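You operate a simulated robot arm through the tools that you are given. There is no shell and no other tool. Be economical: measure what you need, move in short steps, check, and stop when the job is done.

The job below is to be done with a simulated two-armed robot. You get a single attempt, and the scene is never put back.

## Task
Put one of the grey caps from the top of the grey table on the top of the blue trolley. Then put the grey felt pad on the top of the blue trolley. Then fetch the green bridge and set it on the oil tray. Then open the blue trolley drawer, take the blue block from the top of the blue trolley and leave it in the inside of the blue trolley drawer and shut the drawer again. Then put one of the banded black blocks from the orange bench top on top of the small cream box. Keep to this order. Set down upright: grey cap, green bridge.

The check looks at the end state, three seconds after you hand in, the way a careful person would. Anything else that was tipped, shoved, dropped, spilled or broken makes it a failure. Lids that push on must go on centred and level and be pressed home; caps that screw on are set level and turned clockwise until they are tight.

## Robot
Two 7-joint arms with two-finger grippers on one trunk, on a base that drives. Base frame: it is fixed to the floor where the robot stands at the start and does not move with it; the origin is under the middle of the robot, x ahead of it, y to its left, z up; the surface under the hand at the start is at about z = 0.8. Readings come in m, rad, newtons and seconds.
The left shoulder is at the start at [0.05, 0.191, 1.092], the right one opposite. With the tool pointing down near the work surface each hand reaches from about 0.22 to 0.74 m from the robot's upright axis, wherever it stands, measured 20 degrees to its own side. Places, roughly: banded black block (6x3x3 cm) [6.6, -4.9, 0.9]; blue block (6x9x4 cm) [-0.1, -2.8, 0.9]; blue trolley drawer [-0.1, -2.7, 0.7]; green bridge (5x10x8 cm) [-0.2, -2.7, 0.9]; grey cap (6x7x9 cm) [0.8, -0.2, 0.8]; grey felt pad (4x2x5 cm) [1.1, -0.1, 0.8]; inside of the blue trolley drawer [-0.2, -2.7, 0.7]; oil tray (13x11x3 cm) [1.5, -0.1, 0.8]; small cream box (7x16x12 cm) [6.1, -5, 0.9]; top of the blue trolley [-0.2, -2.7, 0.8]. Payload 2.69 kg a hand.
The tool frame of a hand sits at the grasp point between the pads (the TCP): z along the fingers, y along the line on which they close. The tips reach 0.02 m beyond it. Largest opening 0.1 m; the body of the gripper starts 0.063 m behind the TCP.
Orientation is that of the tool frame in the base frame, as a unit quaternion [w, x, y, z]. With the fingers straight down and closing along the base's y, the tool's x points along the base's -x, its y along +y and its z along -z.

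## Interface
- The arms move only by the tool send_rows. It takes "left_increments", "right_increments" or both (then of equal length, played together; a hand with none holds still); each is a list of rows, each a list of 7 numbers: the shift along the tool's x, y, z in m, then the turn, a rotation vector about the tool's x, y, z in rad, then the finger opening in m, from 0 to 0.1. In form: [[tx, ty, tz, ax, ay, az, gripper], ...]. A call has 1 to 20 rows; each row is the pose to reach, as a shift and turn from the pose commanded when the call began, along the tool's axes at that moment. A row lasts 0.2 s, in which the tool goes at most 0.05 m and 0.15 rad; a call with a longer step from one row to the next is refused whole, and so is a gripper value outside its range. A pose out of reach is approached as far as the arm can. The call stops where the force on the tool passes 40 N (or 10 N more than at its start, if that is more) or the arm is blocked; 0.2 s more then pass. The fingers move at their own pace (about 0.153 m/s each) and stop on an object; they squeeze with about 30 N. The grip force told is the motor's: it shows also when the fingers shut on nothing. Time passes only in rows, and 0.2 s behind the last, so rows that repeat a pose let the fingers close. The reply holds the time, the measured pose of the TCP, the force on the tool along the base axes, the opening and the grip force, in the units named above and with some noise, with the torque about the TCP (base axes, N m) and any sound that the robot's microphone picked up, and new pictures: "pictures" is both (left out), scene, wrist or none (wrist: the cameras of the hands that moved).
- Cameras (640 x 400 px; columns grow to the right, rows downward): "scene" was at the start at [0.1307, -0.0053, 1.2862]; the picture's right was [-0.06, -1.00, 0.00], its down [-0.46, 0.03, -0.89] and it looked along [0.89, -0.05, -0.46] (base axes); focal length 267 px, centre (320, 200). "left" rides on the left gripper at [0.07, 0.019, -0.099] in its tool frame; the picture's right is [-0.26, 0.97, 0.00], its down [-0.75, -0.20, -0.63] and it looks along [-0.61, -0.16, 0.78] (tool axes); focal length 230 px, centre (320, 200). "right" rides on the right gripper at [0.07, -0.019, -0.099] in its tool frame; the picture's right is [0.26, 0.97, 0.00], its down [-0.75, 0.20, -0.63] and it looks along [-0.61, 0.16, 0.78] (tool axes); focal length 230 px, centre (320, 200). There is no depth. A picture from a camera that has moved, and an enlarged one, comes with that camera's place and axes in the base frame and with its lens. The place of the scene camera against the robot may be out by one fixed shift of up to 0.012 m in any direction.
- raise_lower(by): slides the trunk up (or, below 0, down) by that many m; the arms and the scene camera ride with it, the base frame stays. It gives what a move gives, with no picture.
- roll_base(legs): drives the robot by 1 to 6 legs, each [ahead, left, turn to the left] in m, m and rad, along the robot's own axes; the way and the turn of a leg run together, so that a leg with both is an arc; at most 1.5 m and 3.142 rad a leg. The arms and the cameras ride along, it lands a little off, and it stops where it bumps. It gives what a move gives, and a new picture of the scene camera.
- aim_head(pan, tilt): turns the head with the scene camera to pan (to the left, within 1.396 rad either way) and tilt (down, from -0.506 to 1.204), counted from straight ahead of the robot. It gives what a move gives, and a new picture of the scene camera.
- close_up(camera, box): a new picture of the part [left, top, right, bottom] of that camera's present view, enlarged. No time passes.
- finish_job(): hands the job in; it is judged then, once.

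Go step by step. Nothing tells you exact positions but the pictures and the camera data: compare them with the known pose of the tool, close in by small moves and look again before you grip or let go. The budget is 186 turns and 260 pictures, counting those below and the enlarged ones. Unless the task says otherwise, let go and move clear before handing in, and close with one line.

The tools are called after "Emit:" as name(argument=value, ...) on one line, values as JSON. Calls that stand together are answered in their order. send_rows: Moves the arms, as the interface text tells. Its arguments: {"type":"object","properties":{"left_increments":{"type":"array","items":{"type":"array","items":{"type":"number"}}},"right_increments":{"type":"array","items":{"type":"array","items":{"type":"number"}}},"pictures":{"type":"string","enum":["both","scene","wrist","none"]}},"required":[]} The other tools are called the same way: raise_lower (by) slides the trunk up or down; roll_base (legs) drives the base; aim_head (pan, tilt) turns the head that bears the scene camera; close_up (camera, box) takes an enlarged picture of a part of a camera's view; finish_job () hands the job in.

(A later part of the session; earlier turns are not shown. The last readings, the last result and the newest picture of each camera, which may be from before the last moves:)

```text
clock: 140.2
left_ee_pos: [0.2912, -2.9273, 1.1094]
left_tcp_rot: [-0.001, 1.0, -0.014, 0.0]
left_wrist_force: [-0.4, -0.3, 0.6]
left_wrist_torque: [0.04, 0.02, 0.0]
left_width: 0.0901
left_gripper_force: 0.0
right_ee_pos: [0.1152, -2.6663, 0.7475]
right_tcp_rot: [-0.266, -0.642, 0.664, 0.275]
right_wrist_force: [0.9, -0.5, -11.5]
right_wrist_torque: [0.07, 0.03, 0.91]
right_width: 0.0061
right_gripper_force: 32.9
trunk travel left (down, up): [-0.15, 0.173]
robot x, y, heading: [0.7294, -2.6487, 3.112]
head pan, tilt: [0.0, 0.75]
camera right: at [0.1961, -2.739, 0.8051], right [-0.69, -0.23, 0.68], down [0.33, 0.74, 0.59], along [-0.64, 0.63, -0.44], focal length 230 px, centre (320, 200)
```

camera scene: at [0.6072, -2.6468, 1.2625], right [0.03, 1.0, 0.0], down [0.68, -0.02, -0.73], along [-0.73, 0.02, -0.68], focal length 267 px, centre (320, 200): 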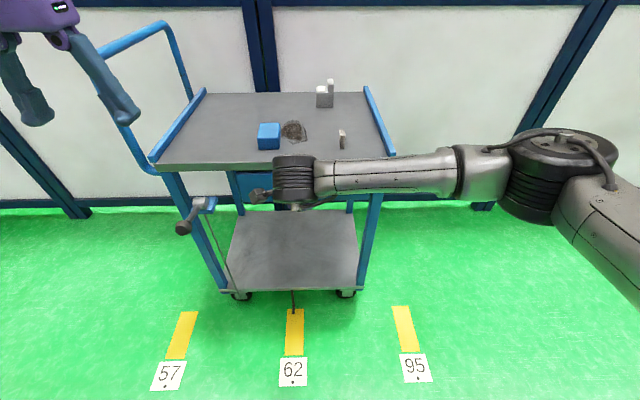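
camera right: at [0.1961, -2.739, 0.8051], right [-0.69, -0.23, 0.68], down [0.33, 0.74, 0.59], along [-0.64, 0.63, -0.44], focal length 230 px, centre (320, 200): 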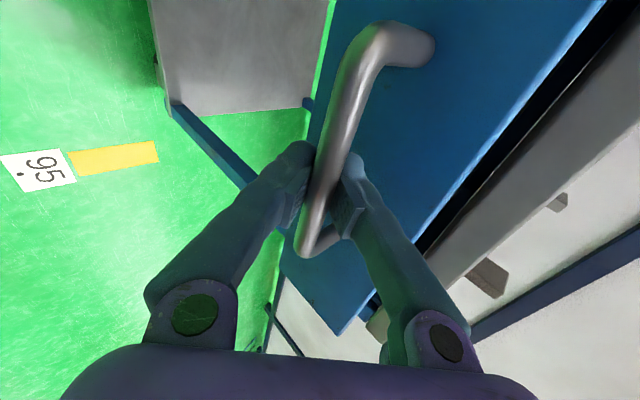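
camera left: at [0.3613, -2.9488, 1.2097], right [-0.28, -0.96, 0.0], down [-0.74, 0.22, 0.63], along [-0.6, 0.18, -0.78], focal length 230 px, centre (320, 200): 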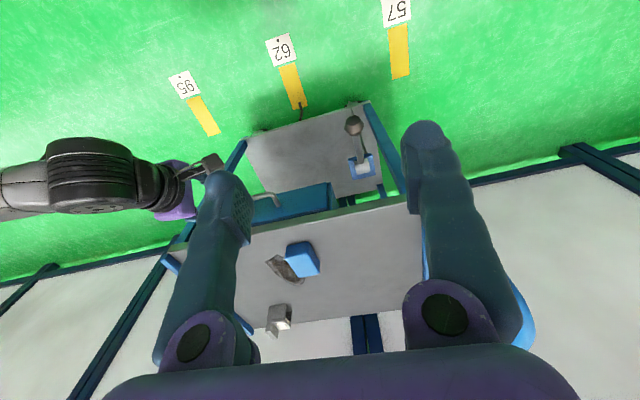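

The drawer slides well (6 cm open). Pull another 15 cm.

Emit:
send_rows(right_increments=[[-0.001, -0.019, -0.0165, 0, 0, 0, 0.0], [-0.002, -0.037, -0.034, 0, 0, 0, 0.0], [-0.003, -0.054, -0.052, 0, 0, 0, 0.0], [-0.004, -0.072, -0.07, 0, 0, 0, 0.0], [-0.005, -0.09, -0.087, 0, 0, 0, 0.0], [-0.006, -0.108, -0.105, 0, 0, 0, 0.0]], pictures="both")

```text
clock: 141.6
left_ee_pos: [0.2902, -2.9274, 1.1108]
left_tcp_rot: [0.0, 1.0, -0.014, -0.002]
left_wrist_force: [1.1, -1.2, -0.4]
left_wrist_torque: [0.0, 0.02, 0.01]
left_width: 0.09
left_gripper_force: 0.1
right_ee_pos: [0.2686, -2.667, 0.7474]
right_tcp_rot: [-0.267, -0.641, 0.665, 0.274]
right_wrist_force: [1.4, -2.8, 4.9]
right_wrist_torque: [0.33, -0.02, 0.74]
right_width: 0.0062
right_gripper_force: 32.7
trunk travel left (down, up): [-0.15, 0.173]
robot x, y, heading: [0.7309, -2.6501, 3.11]
head pan, tilt: [0.0, 0.75]
camera scene: at [0.608, -2.647, 1.2626], right [0.03, 1.0, 0.0], down [0.68, -0.02, -0.73], along [-0.73, 0.02, -0.68], focal length 267 px, centre (320, 200)
camera right: at [0.3477, -2.7389, 0.8049], right [-0.69, -0.23, 0.68], down [0.33, 0.74, 0.59], along [-0.64, 0.63, -0.44], focal length 230 px, centre (320, 200)
```

scene: 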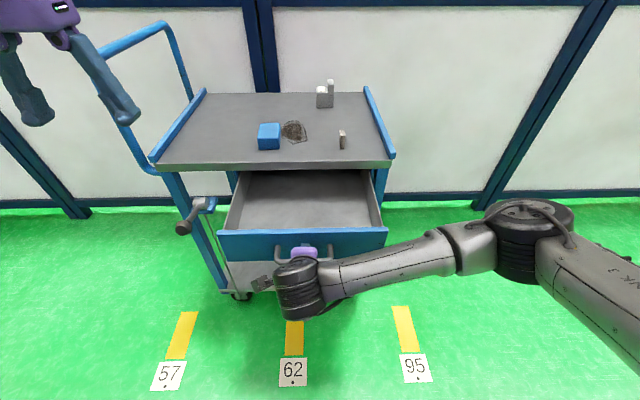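
right: 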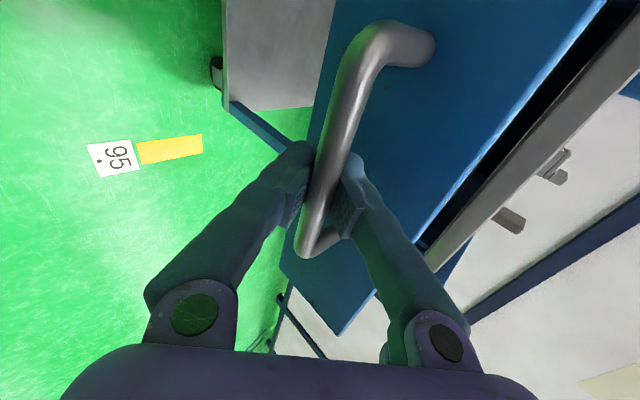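

The drawer is 21 cm open; I'll keep holding the handle with the right hand. The block is far (x≈-0.10), so reach with the left hand pitched 45° forward.

Emit:
send_rows(left_increments=[[-0.03, -0.014, 0, 0, -0.08, 0, 0.09], [-0.06, -0.028, 0, 0, -0.16, 0, 0.09], [-0.095, -0.042, 0.01, 0, -0.24, 0, 0.09], [-0.13, -0.057, 0.03, 0, -0.32, 0, 0.09], [-0.165, -0.071, 0.05, 0, -0.4, 0, 0.09], [-0.2, -0.085, 0.07, 0, -0.48, 0, 0.09], [-0.23, -0.1, 0.095, 0, -0.56, 0, 0.09], [-0.26, -0.115, 0.12, 0, -0.64, 0, 0.09], [-0.29, -0.13, 0.145, 0, -0.72, 0, 0.09], [-0.324, -0.142, 0.17, 0, -0.785, 0, 0.09]], pictures="both")

```text
clock: 143.8
left_ee_pos: [-0.031, -2.7775, 0.9409]
left_tcp_rot: [-0.006, 0.924, -0.012, -0.383]
left_wrist_force: [-0.6, -0.3, 0.1]
left_wrist_torque: [-0.01, 0.04, 0.02]
left_width: 0.0899
left_gripper_force: 0.1
right_ee_pos: [0.2659, -2.6653, 0.7478]
right_tcp_rot: [-0.266, -0.642, 0.664, 0.274]
right_wrist_force: [-1.2, -1.9, -0.8]
right_wrist_torque: [-0.1, -0.04, 1.0]
right_width: 0.0062
right_gripper_force: 32.4
trunk travel left (down, up): [-0.15, 0.173]
robot x, y, heading: [0.7303, -2.6512, 3.117]
head pan, tilt: [0.0, 0.75]
camera scene: at [0.6073, -2.6469, 1.2625], right [0.03, 1.0, 0.0], down [0.68, -0.02, -0.73], along [-0.73, 0.02, -0.68], focal length 267 px, centre (320, 200)
camera left: at [0.0894, -2.7989, 0.9606], right [-0.21, -0.96, 0.18], down [-0.08, 0.2, 0.98], along [-0.98, 0.19, -0.12], focal length 230 px, centre (320, 200)
```

scene: 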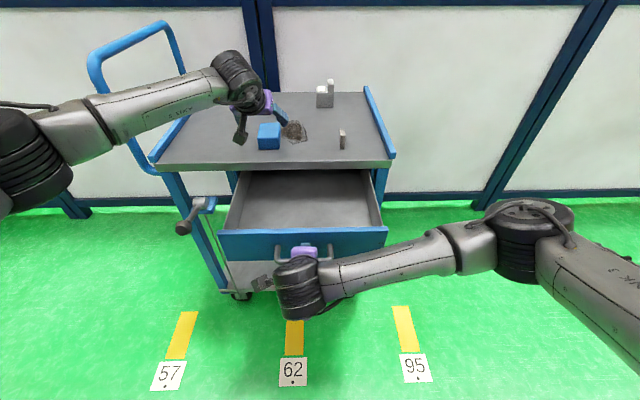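
left: 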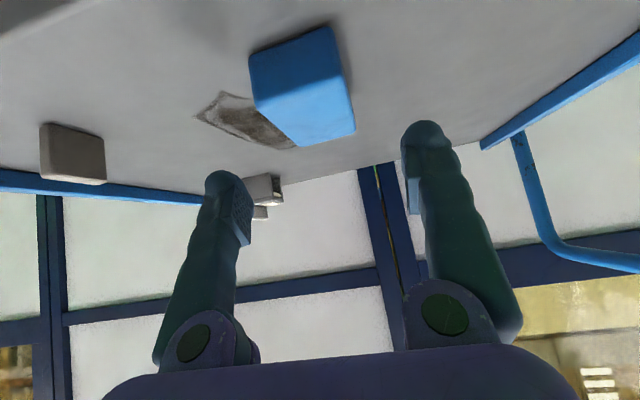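

Emit:
close_up(camera="left", box=[200, 0, 440, 160])

```text
2.50 times, centred on (320, 80) of left
camera zoom: at [0.0894, -2.7989, 0.9606], right [-0.21, -0.96, 0.18], down [-0.08, 0.2, 0.98], along [-0.98, 0.19, -0.12], focal length 575 px, centre (320, 500)
```

zoom: 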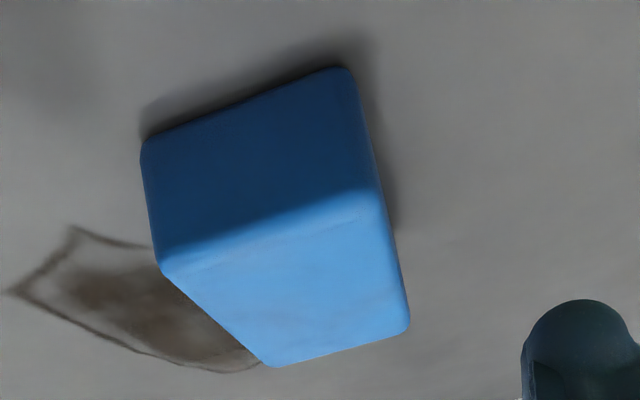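

Block centre ≈(-0.085,-2.773), well aligned. Advance and grip it.

Emit:
send_rows(left_increments=[[0.005, -0.003, 0.03, 0, 0, 0, 0.09], [0.01, -0.003, 0.06, 0, 0, 0, 0.09], [0.015, -0.003, 0.09, 0, 0, 0, 0.09], [0.015, -0.003, 0.09, 0, 0, 0, 0.06], [0.015, -0.003, 0.09, 0, 0, 0, 0.04], [0.015, -0.003, 0.09, 0, 0, 0, 0.04]], pictures="both")

```text
clock: 145.2
left_ee_pos: [-0.0819, -2.7714, 0.8675]
left_tcp_rot: [-0.006, 0.924, -0.012, -0.382]
left_wrist_force: [-0.9, -1.0, -0.3]
left_wrist_torque: [-0.04, 0.05, 0.03]
left_width: 0.0598
left_gripper_force: 30.3
right_ee_pos: [0.2657, -2.6659, 0.7467]
right_tcp_rot: [-0.266, -0.642, 0.665, 0.275]
right_wrist_force: [0.2, -3.2, -0.6]
right_wrist_torque: [0.44, 0.0, 0.61]
right_width: 0.0057
right_gripper_force: 32.4
trunk travel left (down, up): [-0.15, 0.173]
robot x, y, heading: [0.7324, -2.6495, 3.118]
head pan, tilt: [0.0, 0.75]
camera scene: at [0.6073, -2.647, 1.2625], right [0.03, 1.0, 0.0], down [0.68, -0.02, -0.73], along [-0.73, 0.02, -0.68], focal length 267 px, centre (320, 200)
camera left: at [0.0381, -2.7941, 0.8882], right [-0.21, -0.96, 0.18], down [-0.08, 0.2, 0.98], along [-0.97, 0.19, -0.12], focal length 230 px, centre (320, 200)
```

scene: 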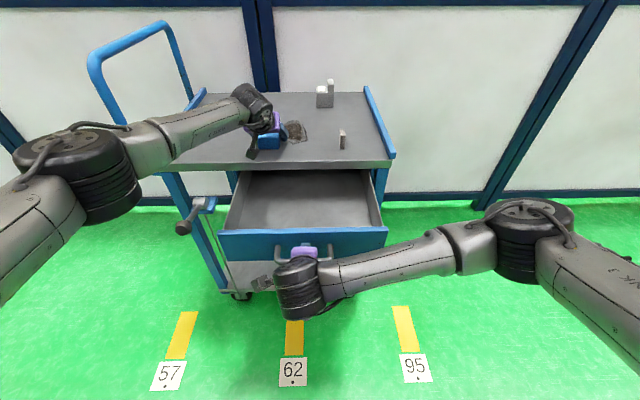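
left: 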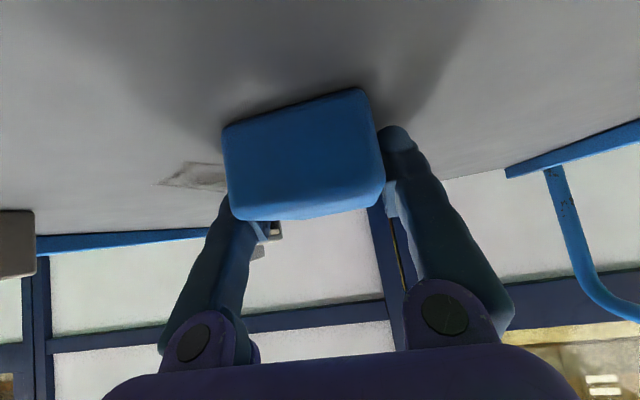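

Block held (60 mm). Lift it straight up, then bring it back over the drawer and level it.

Emit:
send_rows(left_increments=[[-0.025, 0, -0.025, 0, 0, 0, 0.04], [-0.05, 0, -0.05, 0, 0, 0, 0.04], [-0.075, 0, -0.075, 0, 0, 0, 0.04], [-0.1, 0, -0.1, 0, 0, 0, 0.04]], pictures="none")

```text
clock: 146.2
left_ee_pos: [-0.0817, -2.7726, 1.0082]
left_tcp_rot: [-0.006, 0.924, -0.012, -0.382]
left_wrist_force: [-0.2, 0.6, -2.6]
left_wrist_torque: [0.0, -0.01, -0.02]
left_width: 0.0597
left_gripper_force: 29.9
right_ee_pos: [0.2666, -2.6669, 0.7467]
right_tcp_rot: [-0.266, -0.641, 0.665, 0.275]
right_wrist_force: [0.6, -1.3, 0.4]
right_wrist_torque: [0.56, 0.01, 0.42]
right_width: 0.0061
right_gripper_force: 32.5
trunk travel left (down, up): [-0.15, 0.173]
robot x, y, heading: [0.732, -2.6495, 3.116]
head pan, tilt: [0.0, 0.75]
```

Emit:
send_rows(left_increments=[[0.02, -0.011, -0.018, 0, 0.112, 0, 0.04], [0.04, -0.022, -0.036, 0, 0.224, 0, 0.04], [0.06, -0.033, -0.054, 0, 0.336, 0, 0.04], [0.08, -0.045, -0.072, 0, 0.449, 0, 0.04], [0.1, -0.056, -0.09, 0, 0.561, 0, 0.04], [0.12, -0.067, -0.107, 0, 0.673, 0, 0.04], [0.139, -0.078, -0.125, 0, 0.785, 0, 0.04]], pictures="both")

```text
clock: 147.8
left_ee_pos: [0.106, -2.7017, 0.9981]
left_tcp_rot: [0.0, 1.0, -0.014, 0.001]
left_wrist_force: [0.4, 0.1, -2.4]
left_wrist_torque: [0.03, 0.03, -0.01]
left_width: 0.0598
left_gripper_force: 29.8
right_ee_pos: [0.2663, -2.666, 0.7462]
right_tcp_rot: [-0.264, -0.642, 0.665, 0.276]
right_wrist_force: [-1.1, -0.8, -2.0]
right_wrist_torque: [0.37, 0.0, 0.61]
right_width: 0.006
right_gripper_force: 32.1
trunk travel left (down, up): [-0.15, 0.173]
robot x, y, heading: [0.7319, -2.648, 3.118]
head pan, tilt: [0.0, 0.75]
camera scene: at [0.6071, -2.6468, 1.2625], right [0.03, 1.0, 0.0], down [0.68, -0.02, -0.73], along [-0.73, 0.02, -0.68], focal length 267 px, centre (320, 200)
camera left: at [0.1774, -2.7221, 1.0972], right [-0.28, -0.96, 0.0], down [-0.75, 0.22, 0.63], along [-0.6, 0.18, -0.78], focal length 230 px, centre (320, 200)
```

scene: 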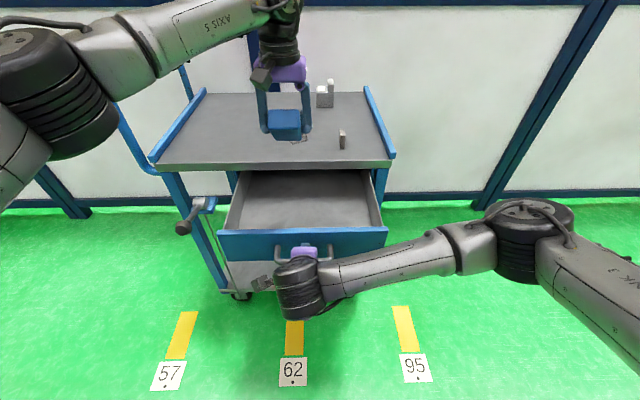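
left: 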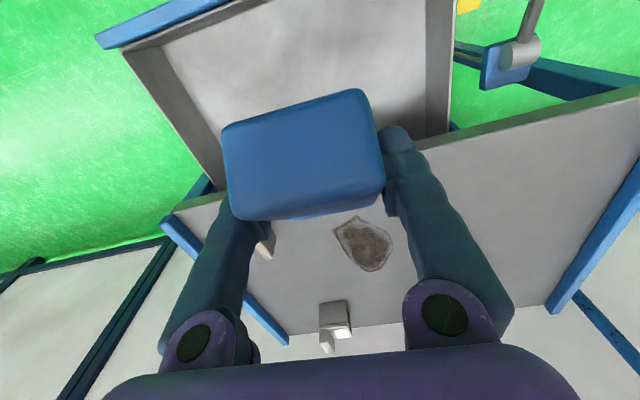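

The block hangs over the open drawer, clear of front panel (x≈0.20) and trolley edge (x≈0.02). Lower it.

Emit:
send_rows(left_increments=[[0, 0, 0.04, 0, 0, 0, 0.04], [0, 0, 0.08, 0, 0, 0, 0.04], [0, 0, 0.12, 0, 0, 0, 0.04], [0, 0, 0.16, 0, 0, 0, 0.04], [0, 0, 0.19, 0, 0, 0, 0.04]], pictures="both")

```text
clock: 149.0
left_ee_pos: [0.106, -2.7006, 0.8098]
left_tcp_rot: [0.0, 1.0, -0.014, 0.0]
left_wrist_force: [0.2, -0.1, -2.1]
left_wrist_torque: [-0.02, 0.01, -0.01]
left_width: 0.0596
left_gripper_force: 30.0
right_ee_pos: [0.2671, -2.6661, 0.7462]
right_tcp_rot: [-0.266, -0.642, 0.664, 0.275]
right_wrist_force: [-0.2, -1.7, -5.9]
right_wrist_torque: [0.44, -0.02, 0.51]
right_width: 0.0063
right_gripper_force: 32.2
trunk travel left (down, up): [-0.15, 0.173]
robot x, y, heading: [0.7293, -2.6512, 3.114]
head pan, tilt: [0.0, 0.75]
camera scene: at [0.6069, -2.6469, 1.2625], right [0.03, 1.0, 0.0], down [0.68, -0.02, -0.73], along [-0.73, 0.02, -0.68], focal length 267 px, centre (320, 200)
camera left: at [0.1763, -2.7209, 0.9087], right [-0.28, -0.96, 0.0], down [-0.74, 0.22, 0.63], along [-0.6, 0.18, -0.78], focal length 230 px, centre (320, 200)
```

scene: 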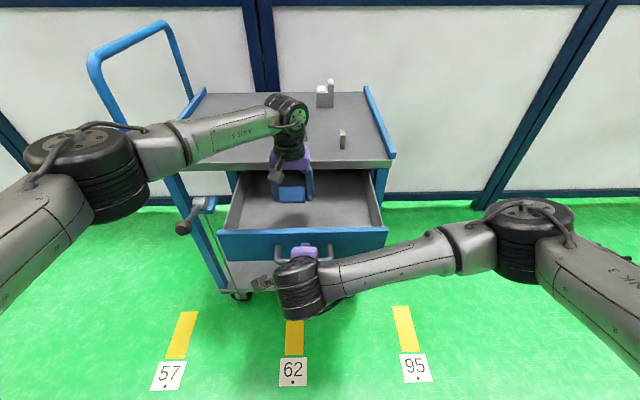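
left: 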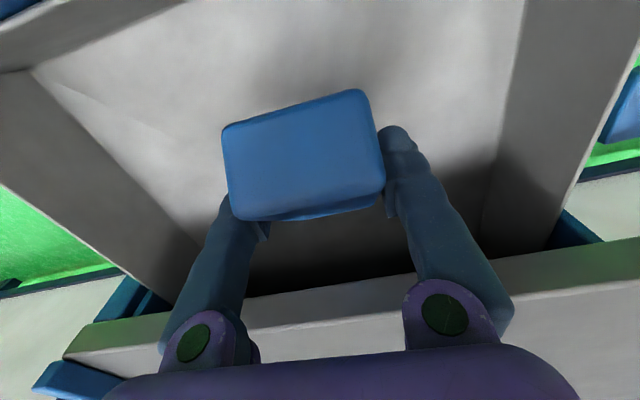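

Emit:
send_rows(left_increments=[[0, 0, 0.025, 0, 0, 0, 0.04], [0, 0, 0.05, 0, 0, 0, 0.04], [0, 0, 0.06, 0, 0, 0, 0.04], [0, 0, 0.065, 0, 0, 0, 0.04], [0, 0, 0.07, 0, 0, 0, 0.04]], pictures="wrist")

```text
clock: 149.9
left_ee_pos: [0.1045, -2.6989, 0.7541]
left_tcp_rot: [-0.002, 1.0, -0.014, -0.003]
left_wrist_force: [-0.2, -1.7, 7.3]
left_wrist_torque: [-0.2, 0.1, 0.0]
left_width: 0.0598
left_gripper_force: 29.9
right_ee_pos: [0.2669, -2.6658, 0.7475]
right_tcp_rot: [-0.266, -0.642, 0.664, 0.275]
right_wrist_force: [-1.1, 0.4, 5.3]
right_wrist_torque: [0.68, 0.0, 0.45]
right_width: 0.006
right_gripper_force: 32.2
trunk travel left (down, up): [-0.15, 0.173]
robot x, y, heading: [0.731, -2.6498, 3.118]
head pan, tilt: [0.0, 0.75]
stopped in row 4 (left hand): the force on the tool passed its limit at 41 N (the readings are from after the stop); the commanded pose is now the measured one
camera left: at [0.1762, -2.7203, 0.8536], right [-0.28, -0.96, 0.0], down [-0.74, 0.22, 0.64], along [-0.61, 0.18, -0.77], focal length 230 px, centre (320, 200)
```

left: 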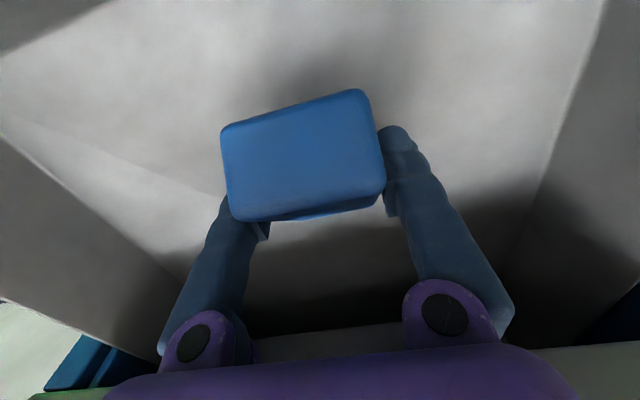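

The load is on the drawer floor (handle felt it too). Release gently and lift out.

Emit:
send_rows(left_increments=[[0, 0, 0, 0, 0, 0, 0.065], [0, 0, 0, 0, 0, 0, 0.08], [0, 0, 0, 0, 0, 0, 0.085], [0, 0, -0.03, 0, 0, 0, 0.085], [0, 0, -0.07, 0, 0, 0, 0.085], [0, 0, -0.11, 0, 0, 0, 0.085], [0, 0, -0.15, 0, 0, 0, 0.085], [0, 0, -0.2, 0, 0, 0, 0.085], [0, 0, -0.25, 0, 0, 0, 0.085]], pictures="both")

```text
clock: 151.9
left_ee_pos: [0.1072, -2.7015, 1.0032]
left_tcp_rot: [-0.002, 1.0, -0.012, -0.002]
left_wrist_force: [0.3, -0.3, 0.4]
left_wrist_torque: [0.04, 0.02, 0.0]
left_width: 0.085
left_gripper_force: 0.0
right_ee_pos: [0.2672, -2.6663, 0.7461]
right_tcp_rot: [-0.265, -0.642, 0.665, 0.274]
right_wrist_force: [0.2, -1.0, 10.1]
right_wrist_torque: [0.49, -0.01, 0.52]
right_width: 0.0058
right_gripper_force: 31.5
trunk travel left (down, up): [-0.15, 0.173]
robot x, y, heading: [0.7295, -2.6497, 3.116]
head pan, tilt: [0.0, 0.75]
camera scene: at [0.6085, -2.6471, 1.2626], right [0.03, 1.0, 0.0], down [0.68, -0.02, -0.73], along [-0.73, 0.02, -0.68], focal length 267 px, centre (320, 200)
camera left: at [0.1781, -2.7223, 1.1027], right [-0.28, -0.96, 0.0], down [-0.74, 0.22, 0.63], along [-0.61, 0.18, -0.77], focal length 230 px, centre (320, 200)
```

scene: 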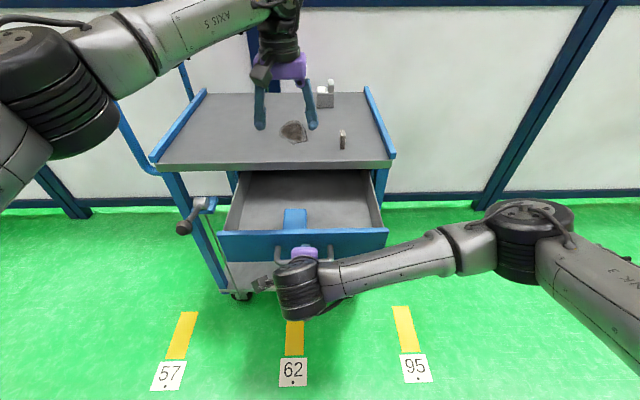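
left: 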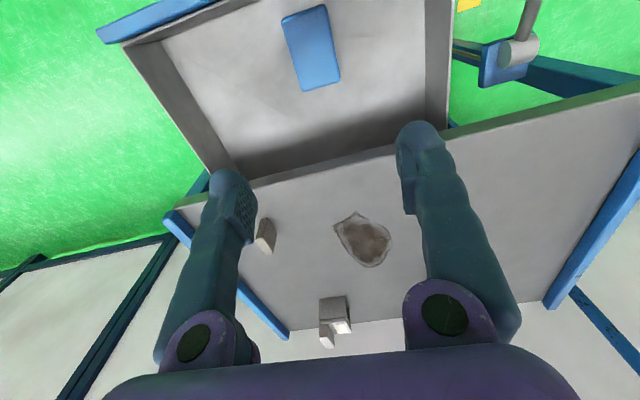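

Block lies flat in the drawer. Move the left hand aside and push the drawer shut with the held handle.

Emit:
send_rows(left_increments=[[0.03, 0.03, 0, 0, 0, 0, 0.085], [0.06, 0.06, -0.02, 0, 0, 0, 0.085], [0.09, 0.095, -0.03, 0, 0, 0, 0.085], [0.12, 0.13, -0.04, 0, 0, 0, 0.085], [0.15, 0.165, -0.05, 0, 0, 0, 0.085], [0.18, 0.2, -0.05, 0, 0, 0, 0.085], [0.18, 0.22, -0.05, 0, 0, 0, 0.085], [0.18, 0.22, -0.05, 0, 0, 0, 0.085], [0.18, 0.22, -0.05, 0, 0, 0, 0.085], [0.18, 0.22, -0.05, 0, 0, 0, 0.085], [0.18, 0.22, -0.05, 0, 0, 0, 0.085], [0.18, 0.22, -0.05, 0, 0, 0, 0.085]], right_increments=[[0, 0, 0, 0, 0, 0, 0], [0, 0, 0, 0, 0, 0, 0], [0, 0, 0, 0, 0, 0, 0], [0, 0, 0, 0, 0, 0, 0], [0.001, 0.015, 0.015, 0, 0, 0, 0], [0.0015, 0.03, 0.03, 0, 0, 0, 0], [0.002, 0.045, 0.045, 0, 0, 0, 0], [0.003, 0.06, 0.06, 0, 0, 0, 0], [0.004, 0.075, 0.075, 0, 0, 0, 0], [0.005, 0.09, 0.09, 0, 0, 0, 0], [0.006, 0.105, 0.105, 0, 0, 0, 0], [0.007, 0.12, 0.12, 0, 0, 0, 0]], pictures="scene")

```text
clock: 154.6
left_ee_pos: [0.2799, -2.9254, 1.0521]
left_tcp_rot: [-0.002, 1.0, -0.014, -0.002]
left_wrist_force: [-0.2, -1.2, 0.2]
left_wrist_torque: [0.03, 0.01, -0.02]
left_width: 0.0853
left_gripper_force: 0.0
right_ee_pos: [0.0958, -2.6657, 0.7447]
right_tcp_rot: [-0.264, -0.642, 0.666, 0.274]
right_wrist_force: [-1.5, 4.5, -7.0]
right_wrist_torque: [0.42, 0.01, 0.45]
right_width: 0.006
right_gripper_force: 30.6
trunk travel left (down, up): [-0.15, 0.173]
robot x, y, heading: [0.7327, -2.6505, 3.111]
head pan, tilt: [0.0, 0.75]
camera scene: at [0.6067, -2.6466, 1.2624], right [0.03, 1.0, 0.0], down [0.68, -0.02, -0.73], along [-0.73, 0.02, -0.68], focal length 267 px, centre (320, 200)
```

scene: 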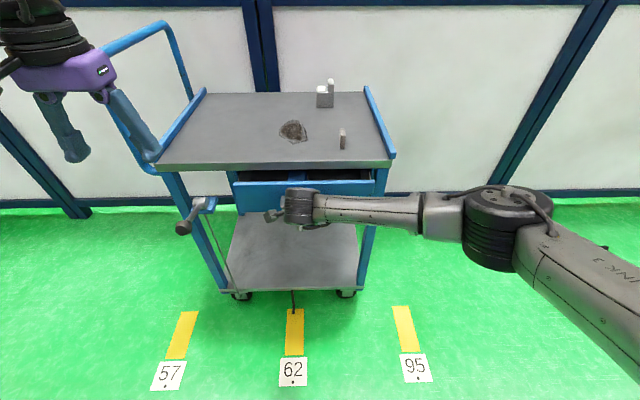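

About 4 cm remain; push the rest gently until it stops.

Emit:
send_rows(right_increments=[[0.0005, 0.01, 0.01, 0, 0, 0, 0], [0.001, 0.02, 0.02, 0, 0, 0, 0], [0.001, 0.026, 0.026, 0, 0, 0, 0], [0.001, 0.03, 0.03, 0, 0, 0, 0], [0.001, 0.033, 0.033, 0, 0, 0, 0], [0.001, 0.036, 0.036, 0, 0, 0, 0]], pictures="both")

```text
clock: 155.9
left_ee_pos: [0.2808, -2.9254, 1.051]
left_tcp_rot: [-0.002, 1.0, -0.014, -0.002]
left_wrist_force: [-0.2, 0.2, -0.4]
left_wrist_torque: [0.01, -0.04, 0.01]
left_width: 0.0851
left_gripper_force: 0.1
right_ee_pos: [0.0482, -2.6681, 0.7416]
right_tcp_rot: [-0.264, -0.644, 0.665, 0.271]
right_wrist_force: [9.5, 2.8, -13.1]
right_wrist_torque: [0.11, 0.21, 0.14]
right_width: 0.0004
right_gripper_force: 29.2
trunk travel left (down, up): [-0.15, 0.173]
robot x, y, heading: [0.7287, -2.6531, 3.115]
head pan, tilt: [0.0, 0.75]
camera scene: at [0.6068, -2.6472, 1.2622], right [0.03, 1.0, 0.0], down [0.68, -0.02, -0.73], along [-0.73, 0.02, -0.68], focal length 267 px, centre (320, 200)
camera right: at [0.1279, -2.7407, 0.7997], right [-0.7, -0.23, 0.68], down [0.32, 0.74, 0.59], along [-0.64, 0.63, -0.44], focal length 230 px, centre (320, 200)
```

scene: 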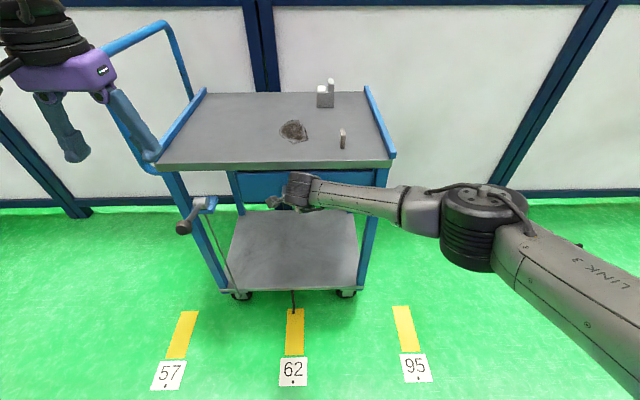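
right: 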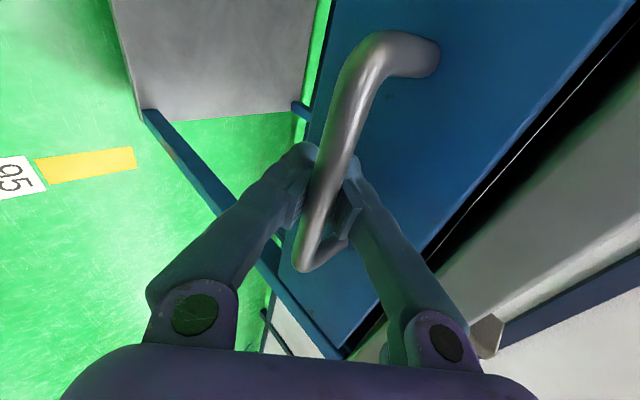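

The fingers slid past the bar pads. Open, back off along the approach line and inspect the drawer gap.

Emit:
send_rows(right_increments=[[0, 0, 0, 0, 0, 0, 0.04], [0, 0, 0, 0, 0, 0, 0.04], [0, 0, -0.03, 0, 0, 0, 0.04], [0, 0, -0.06, 0, 0, 0, 0.04], [0, 0, -0.1, 0, 0, 0, 0.04], [-0.03, 0, -0.13, 0, 0, 0, 0.04], [-0.06, 0, -0.16, 0, 0, 0, 0.04], [-0.09, 0, -0.19, 0, 0, 0, 0.04]], pictures="both")

Emit:
close_up(camera="scene", box=[220, 80, 420, 205])

```text
clock: 157.8
left_ee_pos: [0.2811, -2.9256, 1.0511]
left_tcp_rot: [-0.001, 1.0, -0.015, -0.003]
left_wrist_force: [0.7, 0.5, -0.4]
left_wrist_torque: [0.0, -0.01, -0.01]
left_width: 0.0849
left_gripper_force: 0.0
right_ee_pos: [0.1802, -2.5784, 0.8828]
right_tcp_rot: [-0.265, -0.642, 0.665, 0.275]
right_wrist_force: [1.2, 0.3, 0.4]
right_wrist_torque: [0.0, 0.0, -0.01]
right_width: 0.0399
right_gripper_force: 0.1
trunk travel left (down, up): [-0.15, 0.173]
robot x, y, heading: [0.7274, -2.6473, 3.121]
head pan, tilt: [0.0, 0.75]
camera scene: at [0.6079, -2.6464, 1.2626], right [0.03, 1.0, 0.0], down [0.68, -0.02, -0.73], along [-0.73, 0.02, -0.68], focal length 267 px, centre (320, 200)
camera right: at [0.2611, -2.6515, 0.9386], right [-0.69, -0.23, 0.68], down [0.33, 0.74, 0.59], along [-0.64, 0.63, -0.44], focal length 230 px, centre (320, 200)
```

scene: 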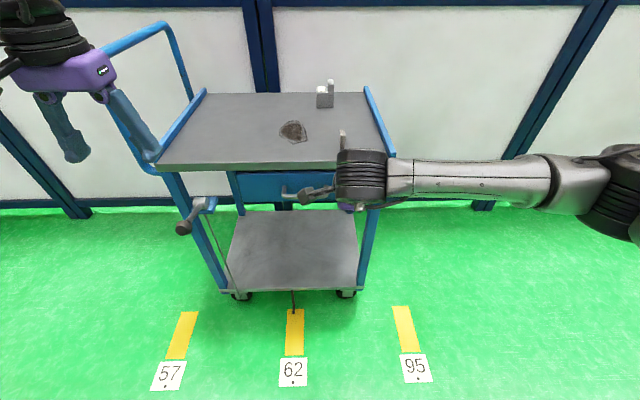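
right: 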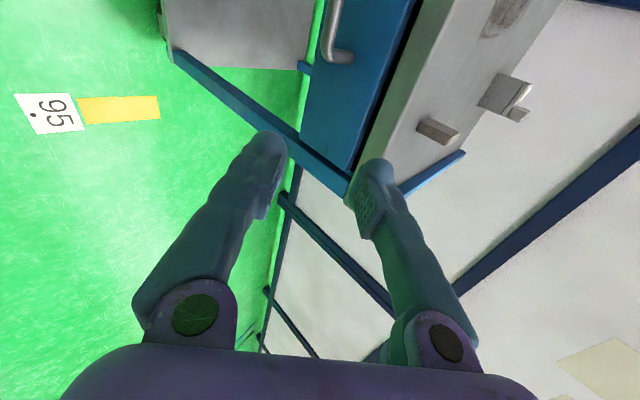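

```text
3.20 times, centred on (320, 142) of scene
camera zoom: at [0.6079, -2.6464, 1.2626], right [0.03, 1.0, 0.0], down [0.68, -0.02, -0.73], along [-0.73, 0.02, -0.68], focal length 854 px, centre (320, 384)
```

zoom: 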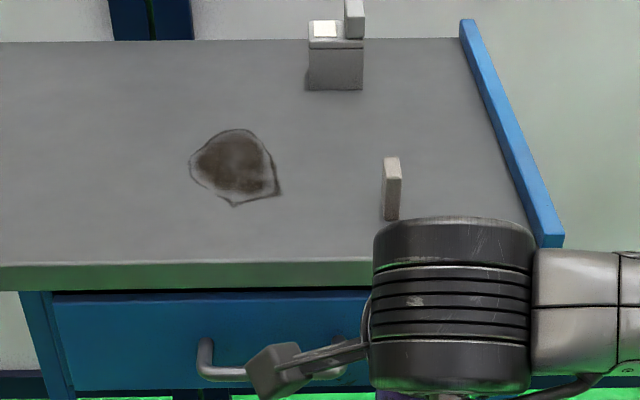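

Drawer face and handle sit exactly as at the start: shut. Pull the right hand back to a carrying pose, then leave and turn toward the orange bench, looking around.

Emit:
send_rows(right_increments=[[0, 0.005, -0.03, 0.1, 0, 0, 0.06], [-0.005, 0.01, -0.06, 0.2, 0, 0, 0.06], [-0.01, 0.015, -0.09, 0.3, 0, 0, 0.08], [-0.02, 0.02, -0.12, 0.4, 0, 0, 0.08], [-0.03, 0.025, -0.15, 0.5, 0, 0, 0.08], [-0.04, 0.03, -0.18, 0.62, 0, 0, 0.08], [-0.05, 0.035, -0.2, 0.72, 0, 0, 0.08], [-0.05, 0.035, -0.21, 0.785, 0, 0, 0.08]], pictures="none")

Emit:
roll_base(legs=[[-0.1, 0, 0], [0, -1.1, 0], [0, 0, -1.55], [0, 0, -1.57]])

Emit:
aim_head(pan=0.0, tilt=0.25)

Emit:
aim_head(pan=-0.7, tilt=0.25)

```text
clock: 159.6
left_ee_pos: [0.2816, -2.926, 1.0513]
left_tcp_rot: [-0.002, 1.0, -0.015, -0.003]
left_wrist_force: [-0.5, 0.4, -0.3]
left_wrist_torque: [0.02, -0.02, -0.02]
left_width: 0.0853
left_gripper_force: 0.2
right_ee_pos: [0.3061, -2.5345, 1.0539]
right_tcp_rot: [0.002, -0.695, 0.719, -0.001]
right_wrist_force: [-0.2, -0.9, -0.6]
right_wrist_torque: [0.01, 0.0, -0.01]
right_width: 0.0798
right_gripper_force: 0.0
trunk travel left (down, up): [-0.15, 0.173]
robot x, y, heading: [0.7313, -2.6485, 3.112]
head pan, tilt: [0.0, 0.75]
```

```text
clock: 178.0
left_ee_pos: [1.296, -1.2528, 1.0512]
left_tcp_rot: [0.003, 0.001, 1.0, -0.002]
left_wrist_force: [0.4, 0.4, -0.3]
left_wrist_torque: [0.01, 0.01, 0.01]
left_width: 0.085
left_gripper_force: 0.0
right_ee_pos: [1.2783, -1.6451, 1.0541]
right_tcp_rot: [-0.001, 0.71, 0.704, -0.001]
right_wrist_force: [-0.1, -0.4, -0.3]
right_wrist_torque: [-0.01, 0.01, 0.02]
right_width: 0.0802
right_gripper_force: 0.1
trunk travel left (down, up): [-0.15, 0.173]
robot x, y, heading: [0.8521, -1.5429, -0.003]
head pan, tilt: [0.0, 0.75]
camera scene: at [0.9754, -1.5403, 1.2625], right [0.0, -1.0, 0.0], down [-0.68, 0.0, -0.73], along [0.73, 0.0, -0.68], focal length 267 px, centre (320, 200)
```

scene: 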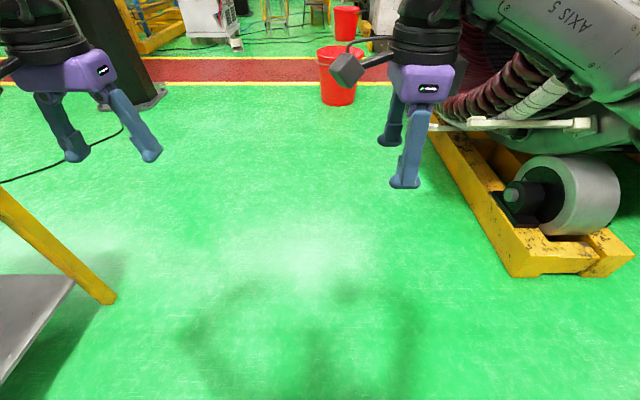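

```text
clock: 178.9
left_ee_pos: [1.2948, -1.2538, 1.0507]
left_tcp_rot: [0.003, 0.001, 1.0, -0.001]
left_wrist_force: [-0.9, 0.5, 1.0]
left_wrist_torque: [0.0, -0.01, -0.02]
left_width: 0.0852
left_gripper_force: 0.1
right_ee_pos: [1.2792, -1.6453, 1.0539]
right_tcp_rot: [-0.001, 0.711, 0.703, -0.001]
right_wrist_force: [0.1, 0.0, -0.5]
right_wrist_torque: [0.01, -0.03, -0.01]
right_width: 0.0799
right_gripper_force: 0.0
trunk travel left (down, up): [-0.15, 0.173]
robot x, y, heading: [0.8551, -1.5413, -0.0]
head pan, tilt: [0.0, 0.25]
camera scene: at [0.9859, -1.5403, 1.3076], right [0.0, -1.0, 0.0], down [-0.25, 0.0, -0.97], along [0.97, 0.0, -0.25], focal length 267 px, centre (320, 200)
```

scene: 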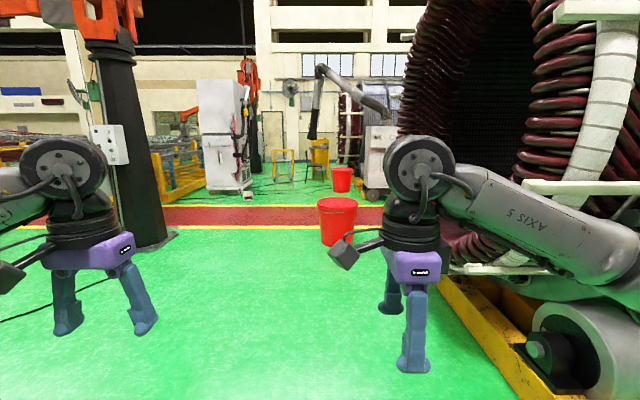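

```text
clock: 180.0
left_ee_pos: [1.2958, -1.2526, 1.051]
left_tcp_rot: [0.003, 0.001, 1.0, -0.001]
left_wrist_force: [0.5, -0.8, 0.8]
left_wrist_torque: [-0.02, -0.01, 0.02]
left_width: 0.085
left_gripper_force: 0.2
right_ee_pos: [1.2797, -1.6442, 1.0534]
right_tcp_rot: [-0.001, 0.711, 0.703, -0.001]
right_wrist_force: [-0.6, -0.2, 0.6]
right_wrist_torque: [-0.01, 0.03, 0.0]
right_width: 0.0799
right_gripper_force: 0.1
trunk travel left (down, up): [-0.15, 0.173]
robot x, y, heading: [0.8537, -1.5372, 0.003]
head pan, tilt: [-0.7, 0.25]
camera scene: at [0.9639, -1.6003, 1.3076], right [-0.64, -0.77, 0.0], down [-0.19, 0.16, -0.97], along [0.74, -0.62, -0.25], focal length 267 px, centre (320, 200)
```

scene: 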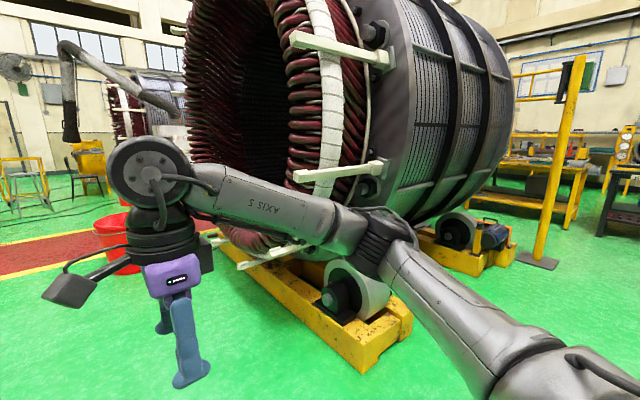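

The frame edge of the big coil is at y≈-2.55 and a red bucket near (4.0,-1.8). Drive east along y≈-1.1, then look on.

Emit:
roll_base(legs=[[0, 0.35, 0], [1.5, 0, 0], [1.3, 0.1, 0]])

Emit:
aim_head(pan=-1.2, tilt=0.2)

```text
clock: 196.6
left_ee_pos: [4.0861, -0.8969, 1.0515]
left_tcp_rot: [0.002, 0.022, 1.0, -0.002]
left_wrist_force: [-0.1, 0.1, 0.3]
left_wrist_torque: [0.02, -0.02, 0.01]
left_width: 0.0851
left_gripper_force: 0.0
right_ee_pos: [4.0525, -1.2871, 1.0532]
right_tcp_rot: [-0.001, 0.726, 0.688, -0.001]
right_wrist_force: [-0.1, 0.1, -0.2]
right_wrist_torque: [0.03, 0.0, -0.02]
right_width: 0.08
right_gripper_force: 0.0
trunk travel left (down, up): [-0.15, 0.173]
robot x, y, heading: [3.6299, -1.1645, -0.054]
head pan, tilt: [-0.7, 0.25]
camera scene: at [3.7388, -1.229, 1.3076], right [-0.68, -0.73, 0.0], down [-0.18, 0.17, -0.97], along [0.71, -0.66, -0.25], focal length 267 px, centre (320, 200)
```

scene: 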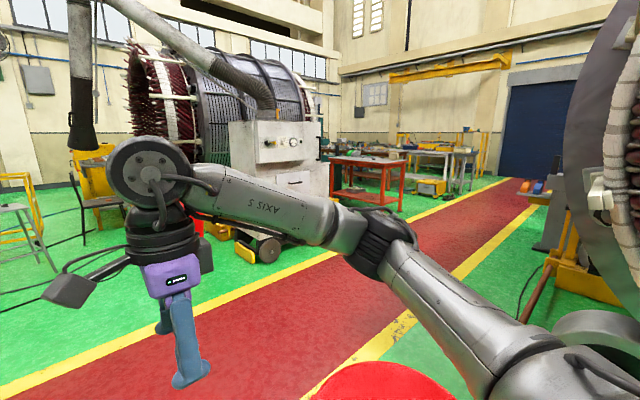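

```text
clock: 197.5
left_ee_pos: [4.0861, -0.8975, 1.0493]
left_tcp_rot: [0.003, 0.023, 1.0, -0.002]
left_wrist_force: [0.4, -1.4, -0.1]
left_wrist_torque: [0.0, 0.03, 0.03]
left_width: 0.0849
left_gripper_force: 0.1
right_ee_pos: [4.0513, -1.288, 1.0532]
right_tcp_rot: [-0.002, 0.726, 0.688, -0.002]
right_wrist_force: [-0.7, 0.1, -0.6]
right_wrist_torque: [0.02, -0.01, 0.0]
right_width: 0.08
right_gripper_force: 0.0
trunk travel left (down, up): [-0.15, 0.173]
robot x, y, heading: [3.6305, -1.1655, -0.044]
head pan, tilt: [-1.201, 0.201]
camera scene: at [3.6998, -1.2539, 1.3122], right [-0.95, -0.32, 0.0], down [-0.06, 0.19, -0.98], along [0.31, -0.93, -0.2], focal length 267 px, centre (320, 200)
```

scene: 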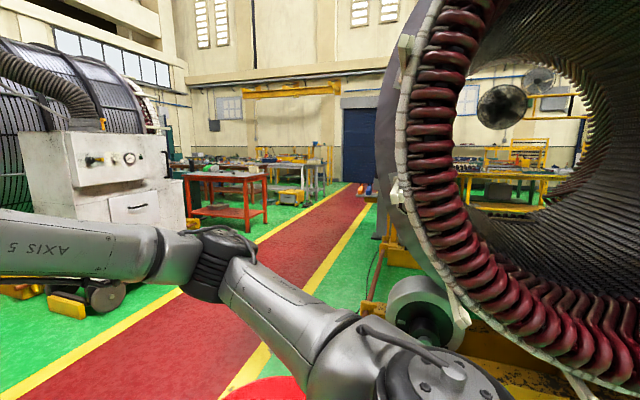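

The orange bench stands past the red walkway (strip x≈4.45–5.67). Drive along the walkway toward it.

Emit:
roll_base(legs=[[1.45, 0.05, 0], [0, 0, -1.527], [1.4, 0, 0], [1.0, 0, 0]])

Emit:
aim_head(pan=0.6, tilt=0.4)

```text
clock: 219.5
left_ee_pos: [5.106, -4.0106, 1.0506]
left_tcp_rot: [0.001, 0.74, 0.673, -0.003]
left_wrist_force: [-0.4, 0.2, -0.5]
left_wrist_torque: [0.05, -0.01, -0.02]
left_width: 0.0852
left_gripper_force: 0.0
right_ee_pos: [4.7175, -3.9576, 1.0532]
right_tcp_rot: [-0.002, 0.999, -0.05, 0.0]
right_wrist_force: [0.5, 0.6, 0.9]
right_wrist_torque: [0.06, 0.0, 0.06]
right_width: 0.0801
right_gripper_force: 0.1
trunk travel left (down, up): [-0.15, 0.173]
robot x, y, heading: [4.8656, -3.539, -1.667]
head pan, tilt: [-1.201, 0.201]
camera scene: at [4.7676, -3.6086, 1.3122], right [-0.27, 0.96, 0.0], down [0.19, 0.05, -0.98], along [-0.94, -0.27, -0.2], focal length 267 px, centre (320, 200)
```

scene: 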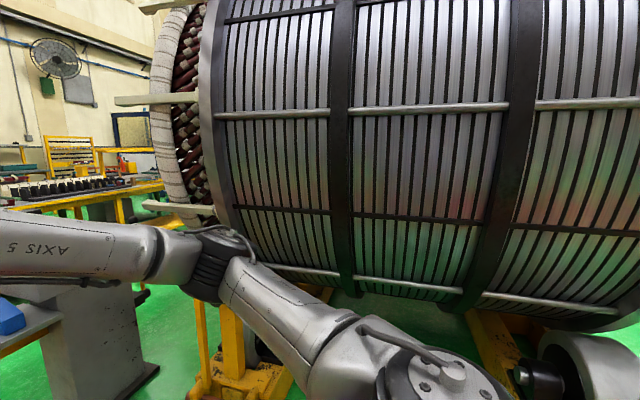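

```text
clock: 221.3
left_ee_pos: [5.1075, -4.0102, 1.0508]
left_tcp_rot: [0.0, 0.739, 0.673, -0.003]
left_wrist_force: [-0.3, -0.5, 0.7]
left_wrist_torque: [0.01, 0.01, 0.01]
left_width: 0.0851
left_gripper_force: 0.1
right_ee_pos: [4.7177, -3.9591, 1.0523]
right_tcp_rot: [-0.002, 0.999, -0.051, 0.0]
right_wrist_force: [-0.5, -0.1, 0.1]
right_wrist_torque: [0.02, 0.01, -0.01]
right_width: 0.0795
right_gripper_force: 0.0
trunk travel left (down, up): [-0.15, 0.173]
robot x, y, heading: [4.8626, -3.5455, -1.661]
head pan, tilt: [0.6, 0.4]
camera scene: at [4.9022, -3.664, 1.2937], right [-0.87, -0.48, 0.0], down [-0.19, 0.34, -0.92], along [0.45, -0.81, -0.39], focal length 267 px, centre (320, 200)
```

scene: 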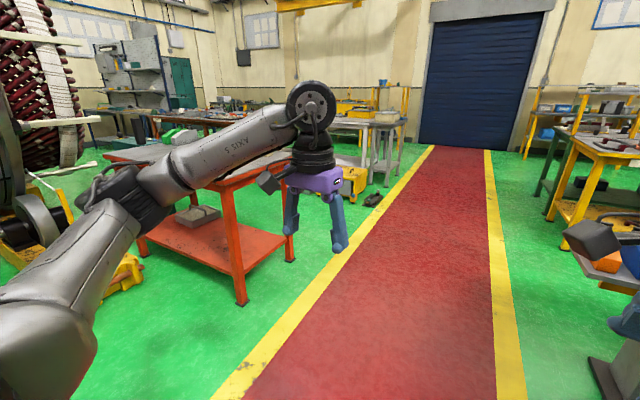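

The bench spans about x 6.0–7.1, y -4.55..-5.2; its far (-y) side seems free. Drive on past it and look from there.

Emit:
roll_base(legs=[[0, 0, 0.09], [1.2, 0, 0], [0.95, 0.25, 0], [0, 0, 1.57]])

Emit:
aim_head(pan=0.1, tilt=0.4)

```text
clock: 236.4
left_ee_pos: [5.5599, -5.3713, 1.0516]
left_tcp_rot: [0.003, -0.015, 1.0, -0.002]
left_wrist_force: [0.0, -0.1, -0.2]
left_wrist_torque: [0.0, 0.01, 0.0]
left_width: 0.0849
left_gripper_force: 0.1
right_ee_pos: [5.556, -5.7637, 1.0525]
right_tcp_rot: [-0.002, 0.7, 0.714, -0.001]
right_wrist_force: [0.1, 0.3, 0.4]
right_wrist_torque: [-0.03, 0.0, 0.01]
right_width: 0.0803
right_gripper_force: 0.1
trunk travel left (down, up): [-0.15, 0.173]
robot x, y, heading: [5.1262, -5.6699, 0.027]
head pan, tilt: [0.6, 0.4]
camera scene: at [5.2405, -5.6148, 1.2936], right [0.59, -0.81, 0.0], down [-0.31, -0.23, -0.92], along [0.74, 0.54, -0.39], focal length 267 px, centre (320, 200)
```

scene: 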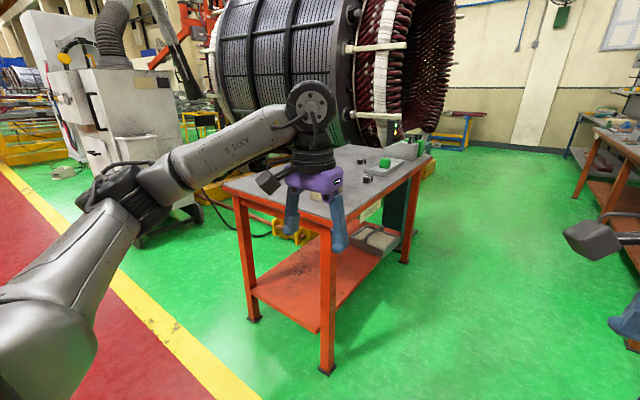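

```text
clock: 237.3
left_ee_pos: [5.5598, -5.3704, 1.0512]
left_tcp_rot: [0.003, -0.013, 1.0, -0.002]
left_wrist_force: [0.6, 0.1, -0.3]
left_wrist_torque: [0.03, -0.02, 0.02]
left_width: 0.0853
left_gripper_force: 0.0
right_ee_pos: [5.5558, -5.762, 1.0538]
right_tcp_rot: [-0.001, 0.7, 0.714, -0.001]
right_wrist_force: [0.5, 0.7, -0.8]
right_wrist_torque: [0.01, 0.0, 0.02]
right_width: 0.0802
right_gripper_force: 0.0
trunk travel left (down, up): [-0.15, 0.173]
robot x, y, heading: [5.1297, -5.6715, 0.028]
head pan, tilt: [0.099, 0.4]
camera scene: at [5.2575, -5.6575, 1.2936], right [0.13, -0.99, 0.0], down [-0.39, -0.05, -0.92], along [0.91, 0.12, -0.39], focal length 267 px, centre (320, 200)
```

scene: 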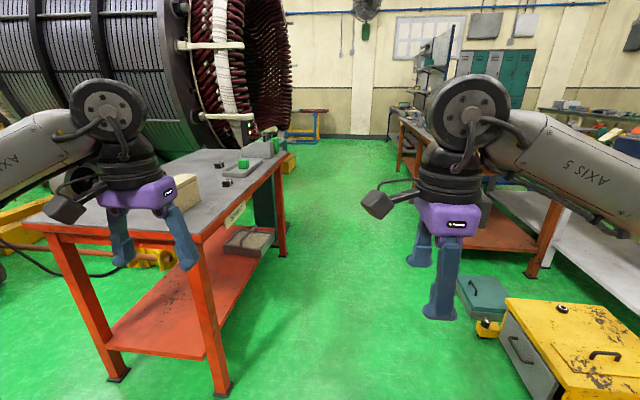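

The aisle beside the bench is clear. Zoom on the bench items first.

Emit:
close_up(camera="scene", box=[150, 110, 310, 230])

```text
3.33 times, centred on (230, 170) of scene
camera zoom: at [5.2575, -5.6575, 1.2936], right [0.13, -0.99, 0.0], down [-0.39, -0.05, -0.92], along [0.91, 0.12, -0.39], focal length 890 px, centre (620, 300)
```

zoom: 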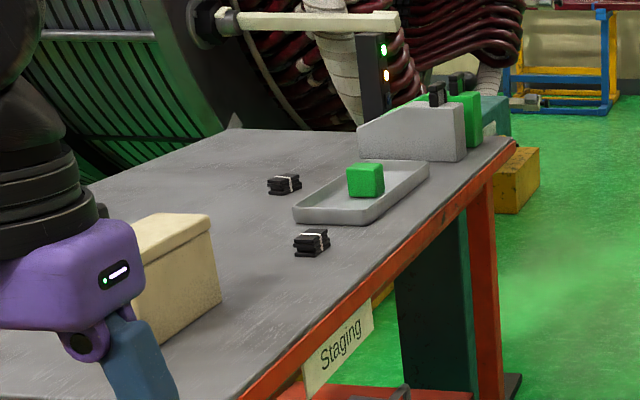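

Two banded black blocks (near one ≈(6.45,-5.03)) and the cream box ≈(6.15,-4.97). Drive alongside and face the bench.

Emit:
roll_base(legs=[[1.09, 0.03, 0], [0, 0, 1.543]])

Emit:
aim_head(pan=0.0, tilt=0.7)

```text
clock: 246.7
left_ee_pos: [5.9211, -5.1743, 1.0496]
left_tcp_rot: [-0.004, 0.71, -0.704, -0.001]
left_wrist_force: [-0.5, 0.5, -0.7]
left_wrist_torque: [0.01, 0.0, 0.02]
left_width: 0.0849
left_gripper_force: 0.1
right_ee_pos: [6.3125, -5.1861, 1.0529]
right_tcp_rot: [0.0, 0.001, 1.0, -0.001]
right_wrist_force: [-0.2, 0.3, -0.3]
right_wrist_torque: [0.02, 0.02, 0.01]
right_width: 0.0801
right_gripper_force: 0.0
trunk travel left (down, up): [-0.15, 0.173]
robot x, y, heading: [6.2138, -5.6192, 1.577]
head pan, tilt: [0.099, 0.4]
camera scene: at [6.201, -5.4825, 1.2937], right [0.99, 0.11, 0.0], down [0.04, -0.39, -0.92], along [-0.1, 0.92, -0.39], focal length 267 px, centre (320, 200)
```

scene: 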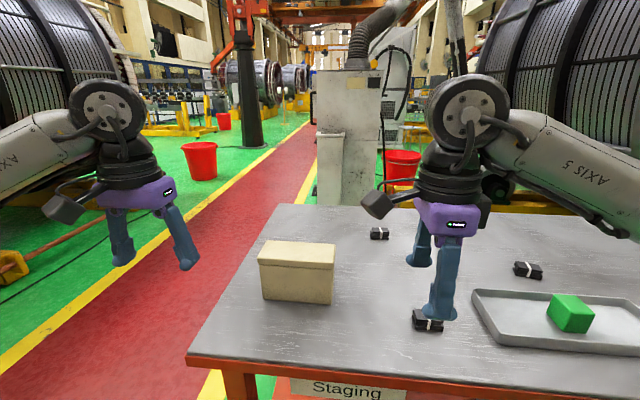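

```text
clock: 247.5
left_ee_pos: [5.9212, -5.1752, 1.0519]
left_tcp_rot: [-0.003, 0.71, -0.704, -0.002]
left_wrist_force: [-0.5, -0.5, -0.4]
left_wrist_torque: [-0.01, 0.04, -0.01]
left_width: 0.0849
left_gripper_force: 0.1
right_ee_pos: [6.313, -5.1873, 1.0536]
right_tcp_rot: [0.0, 0.0, 1.0, -0.002]
right_wrist_force: [0.2, -0.3, 1.2]
right_wrist_torque: [-0.01, 0.02, -0.02]
right_width: 0.08
right_gripper_force: 0.1
trunk travel left (down, up): [-0.15, 0.173]
robot x, y, heading: [6.2115, -5.6148, 1.583]
head pan, tilt: [0.0, 0.7]
camera scene: at [6.2103, -5.4896, 1.2669], right [1.0, 0.01, 0.0], down [0.01, -0.64, -0.77], along [-0.01, 0.77, -0.64], focal length 267 px, centre (320, 200)
```

scene: 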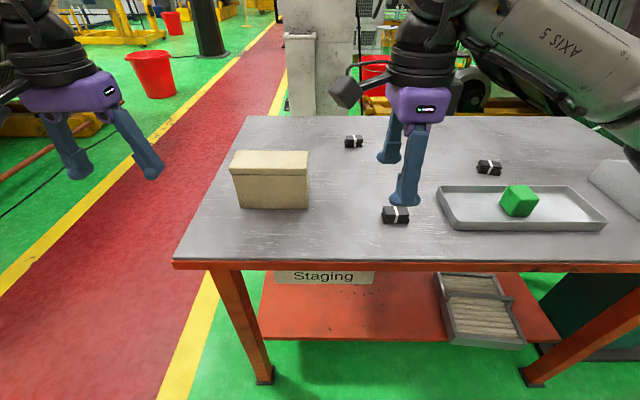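

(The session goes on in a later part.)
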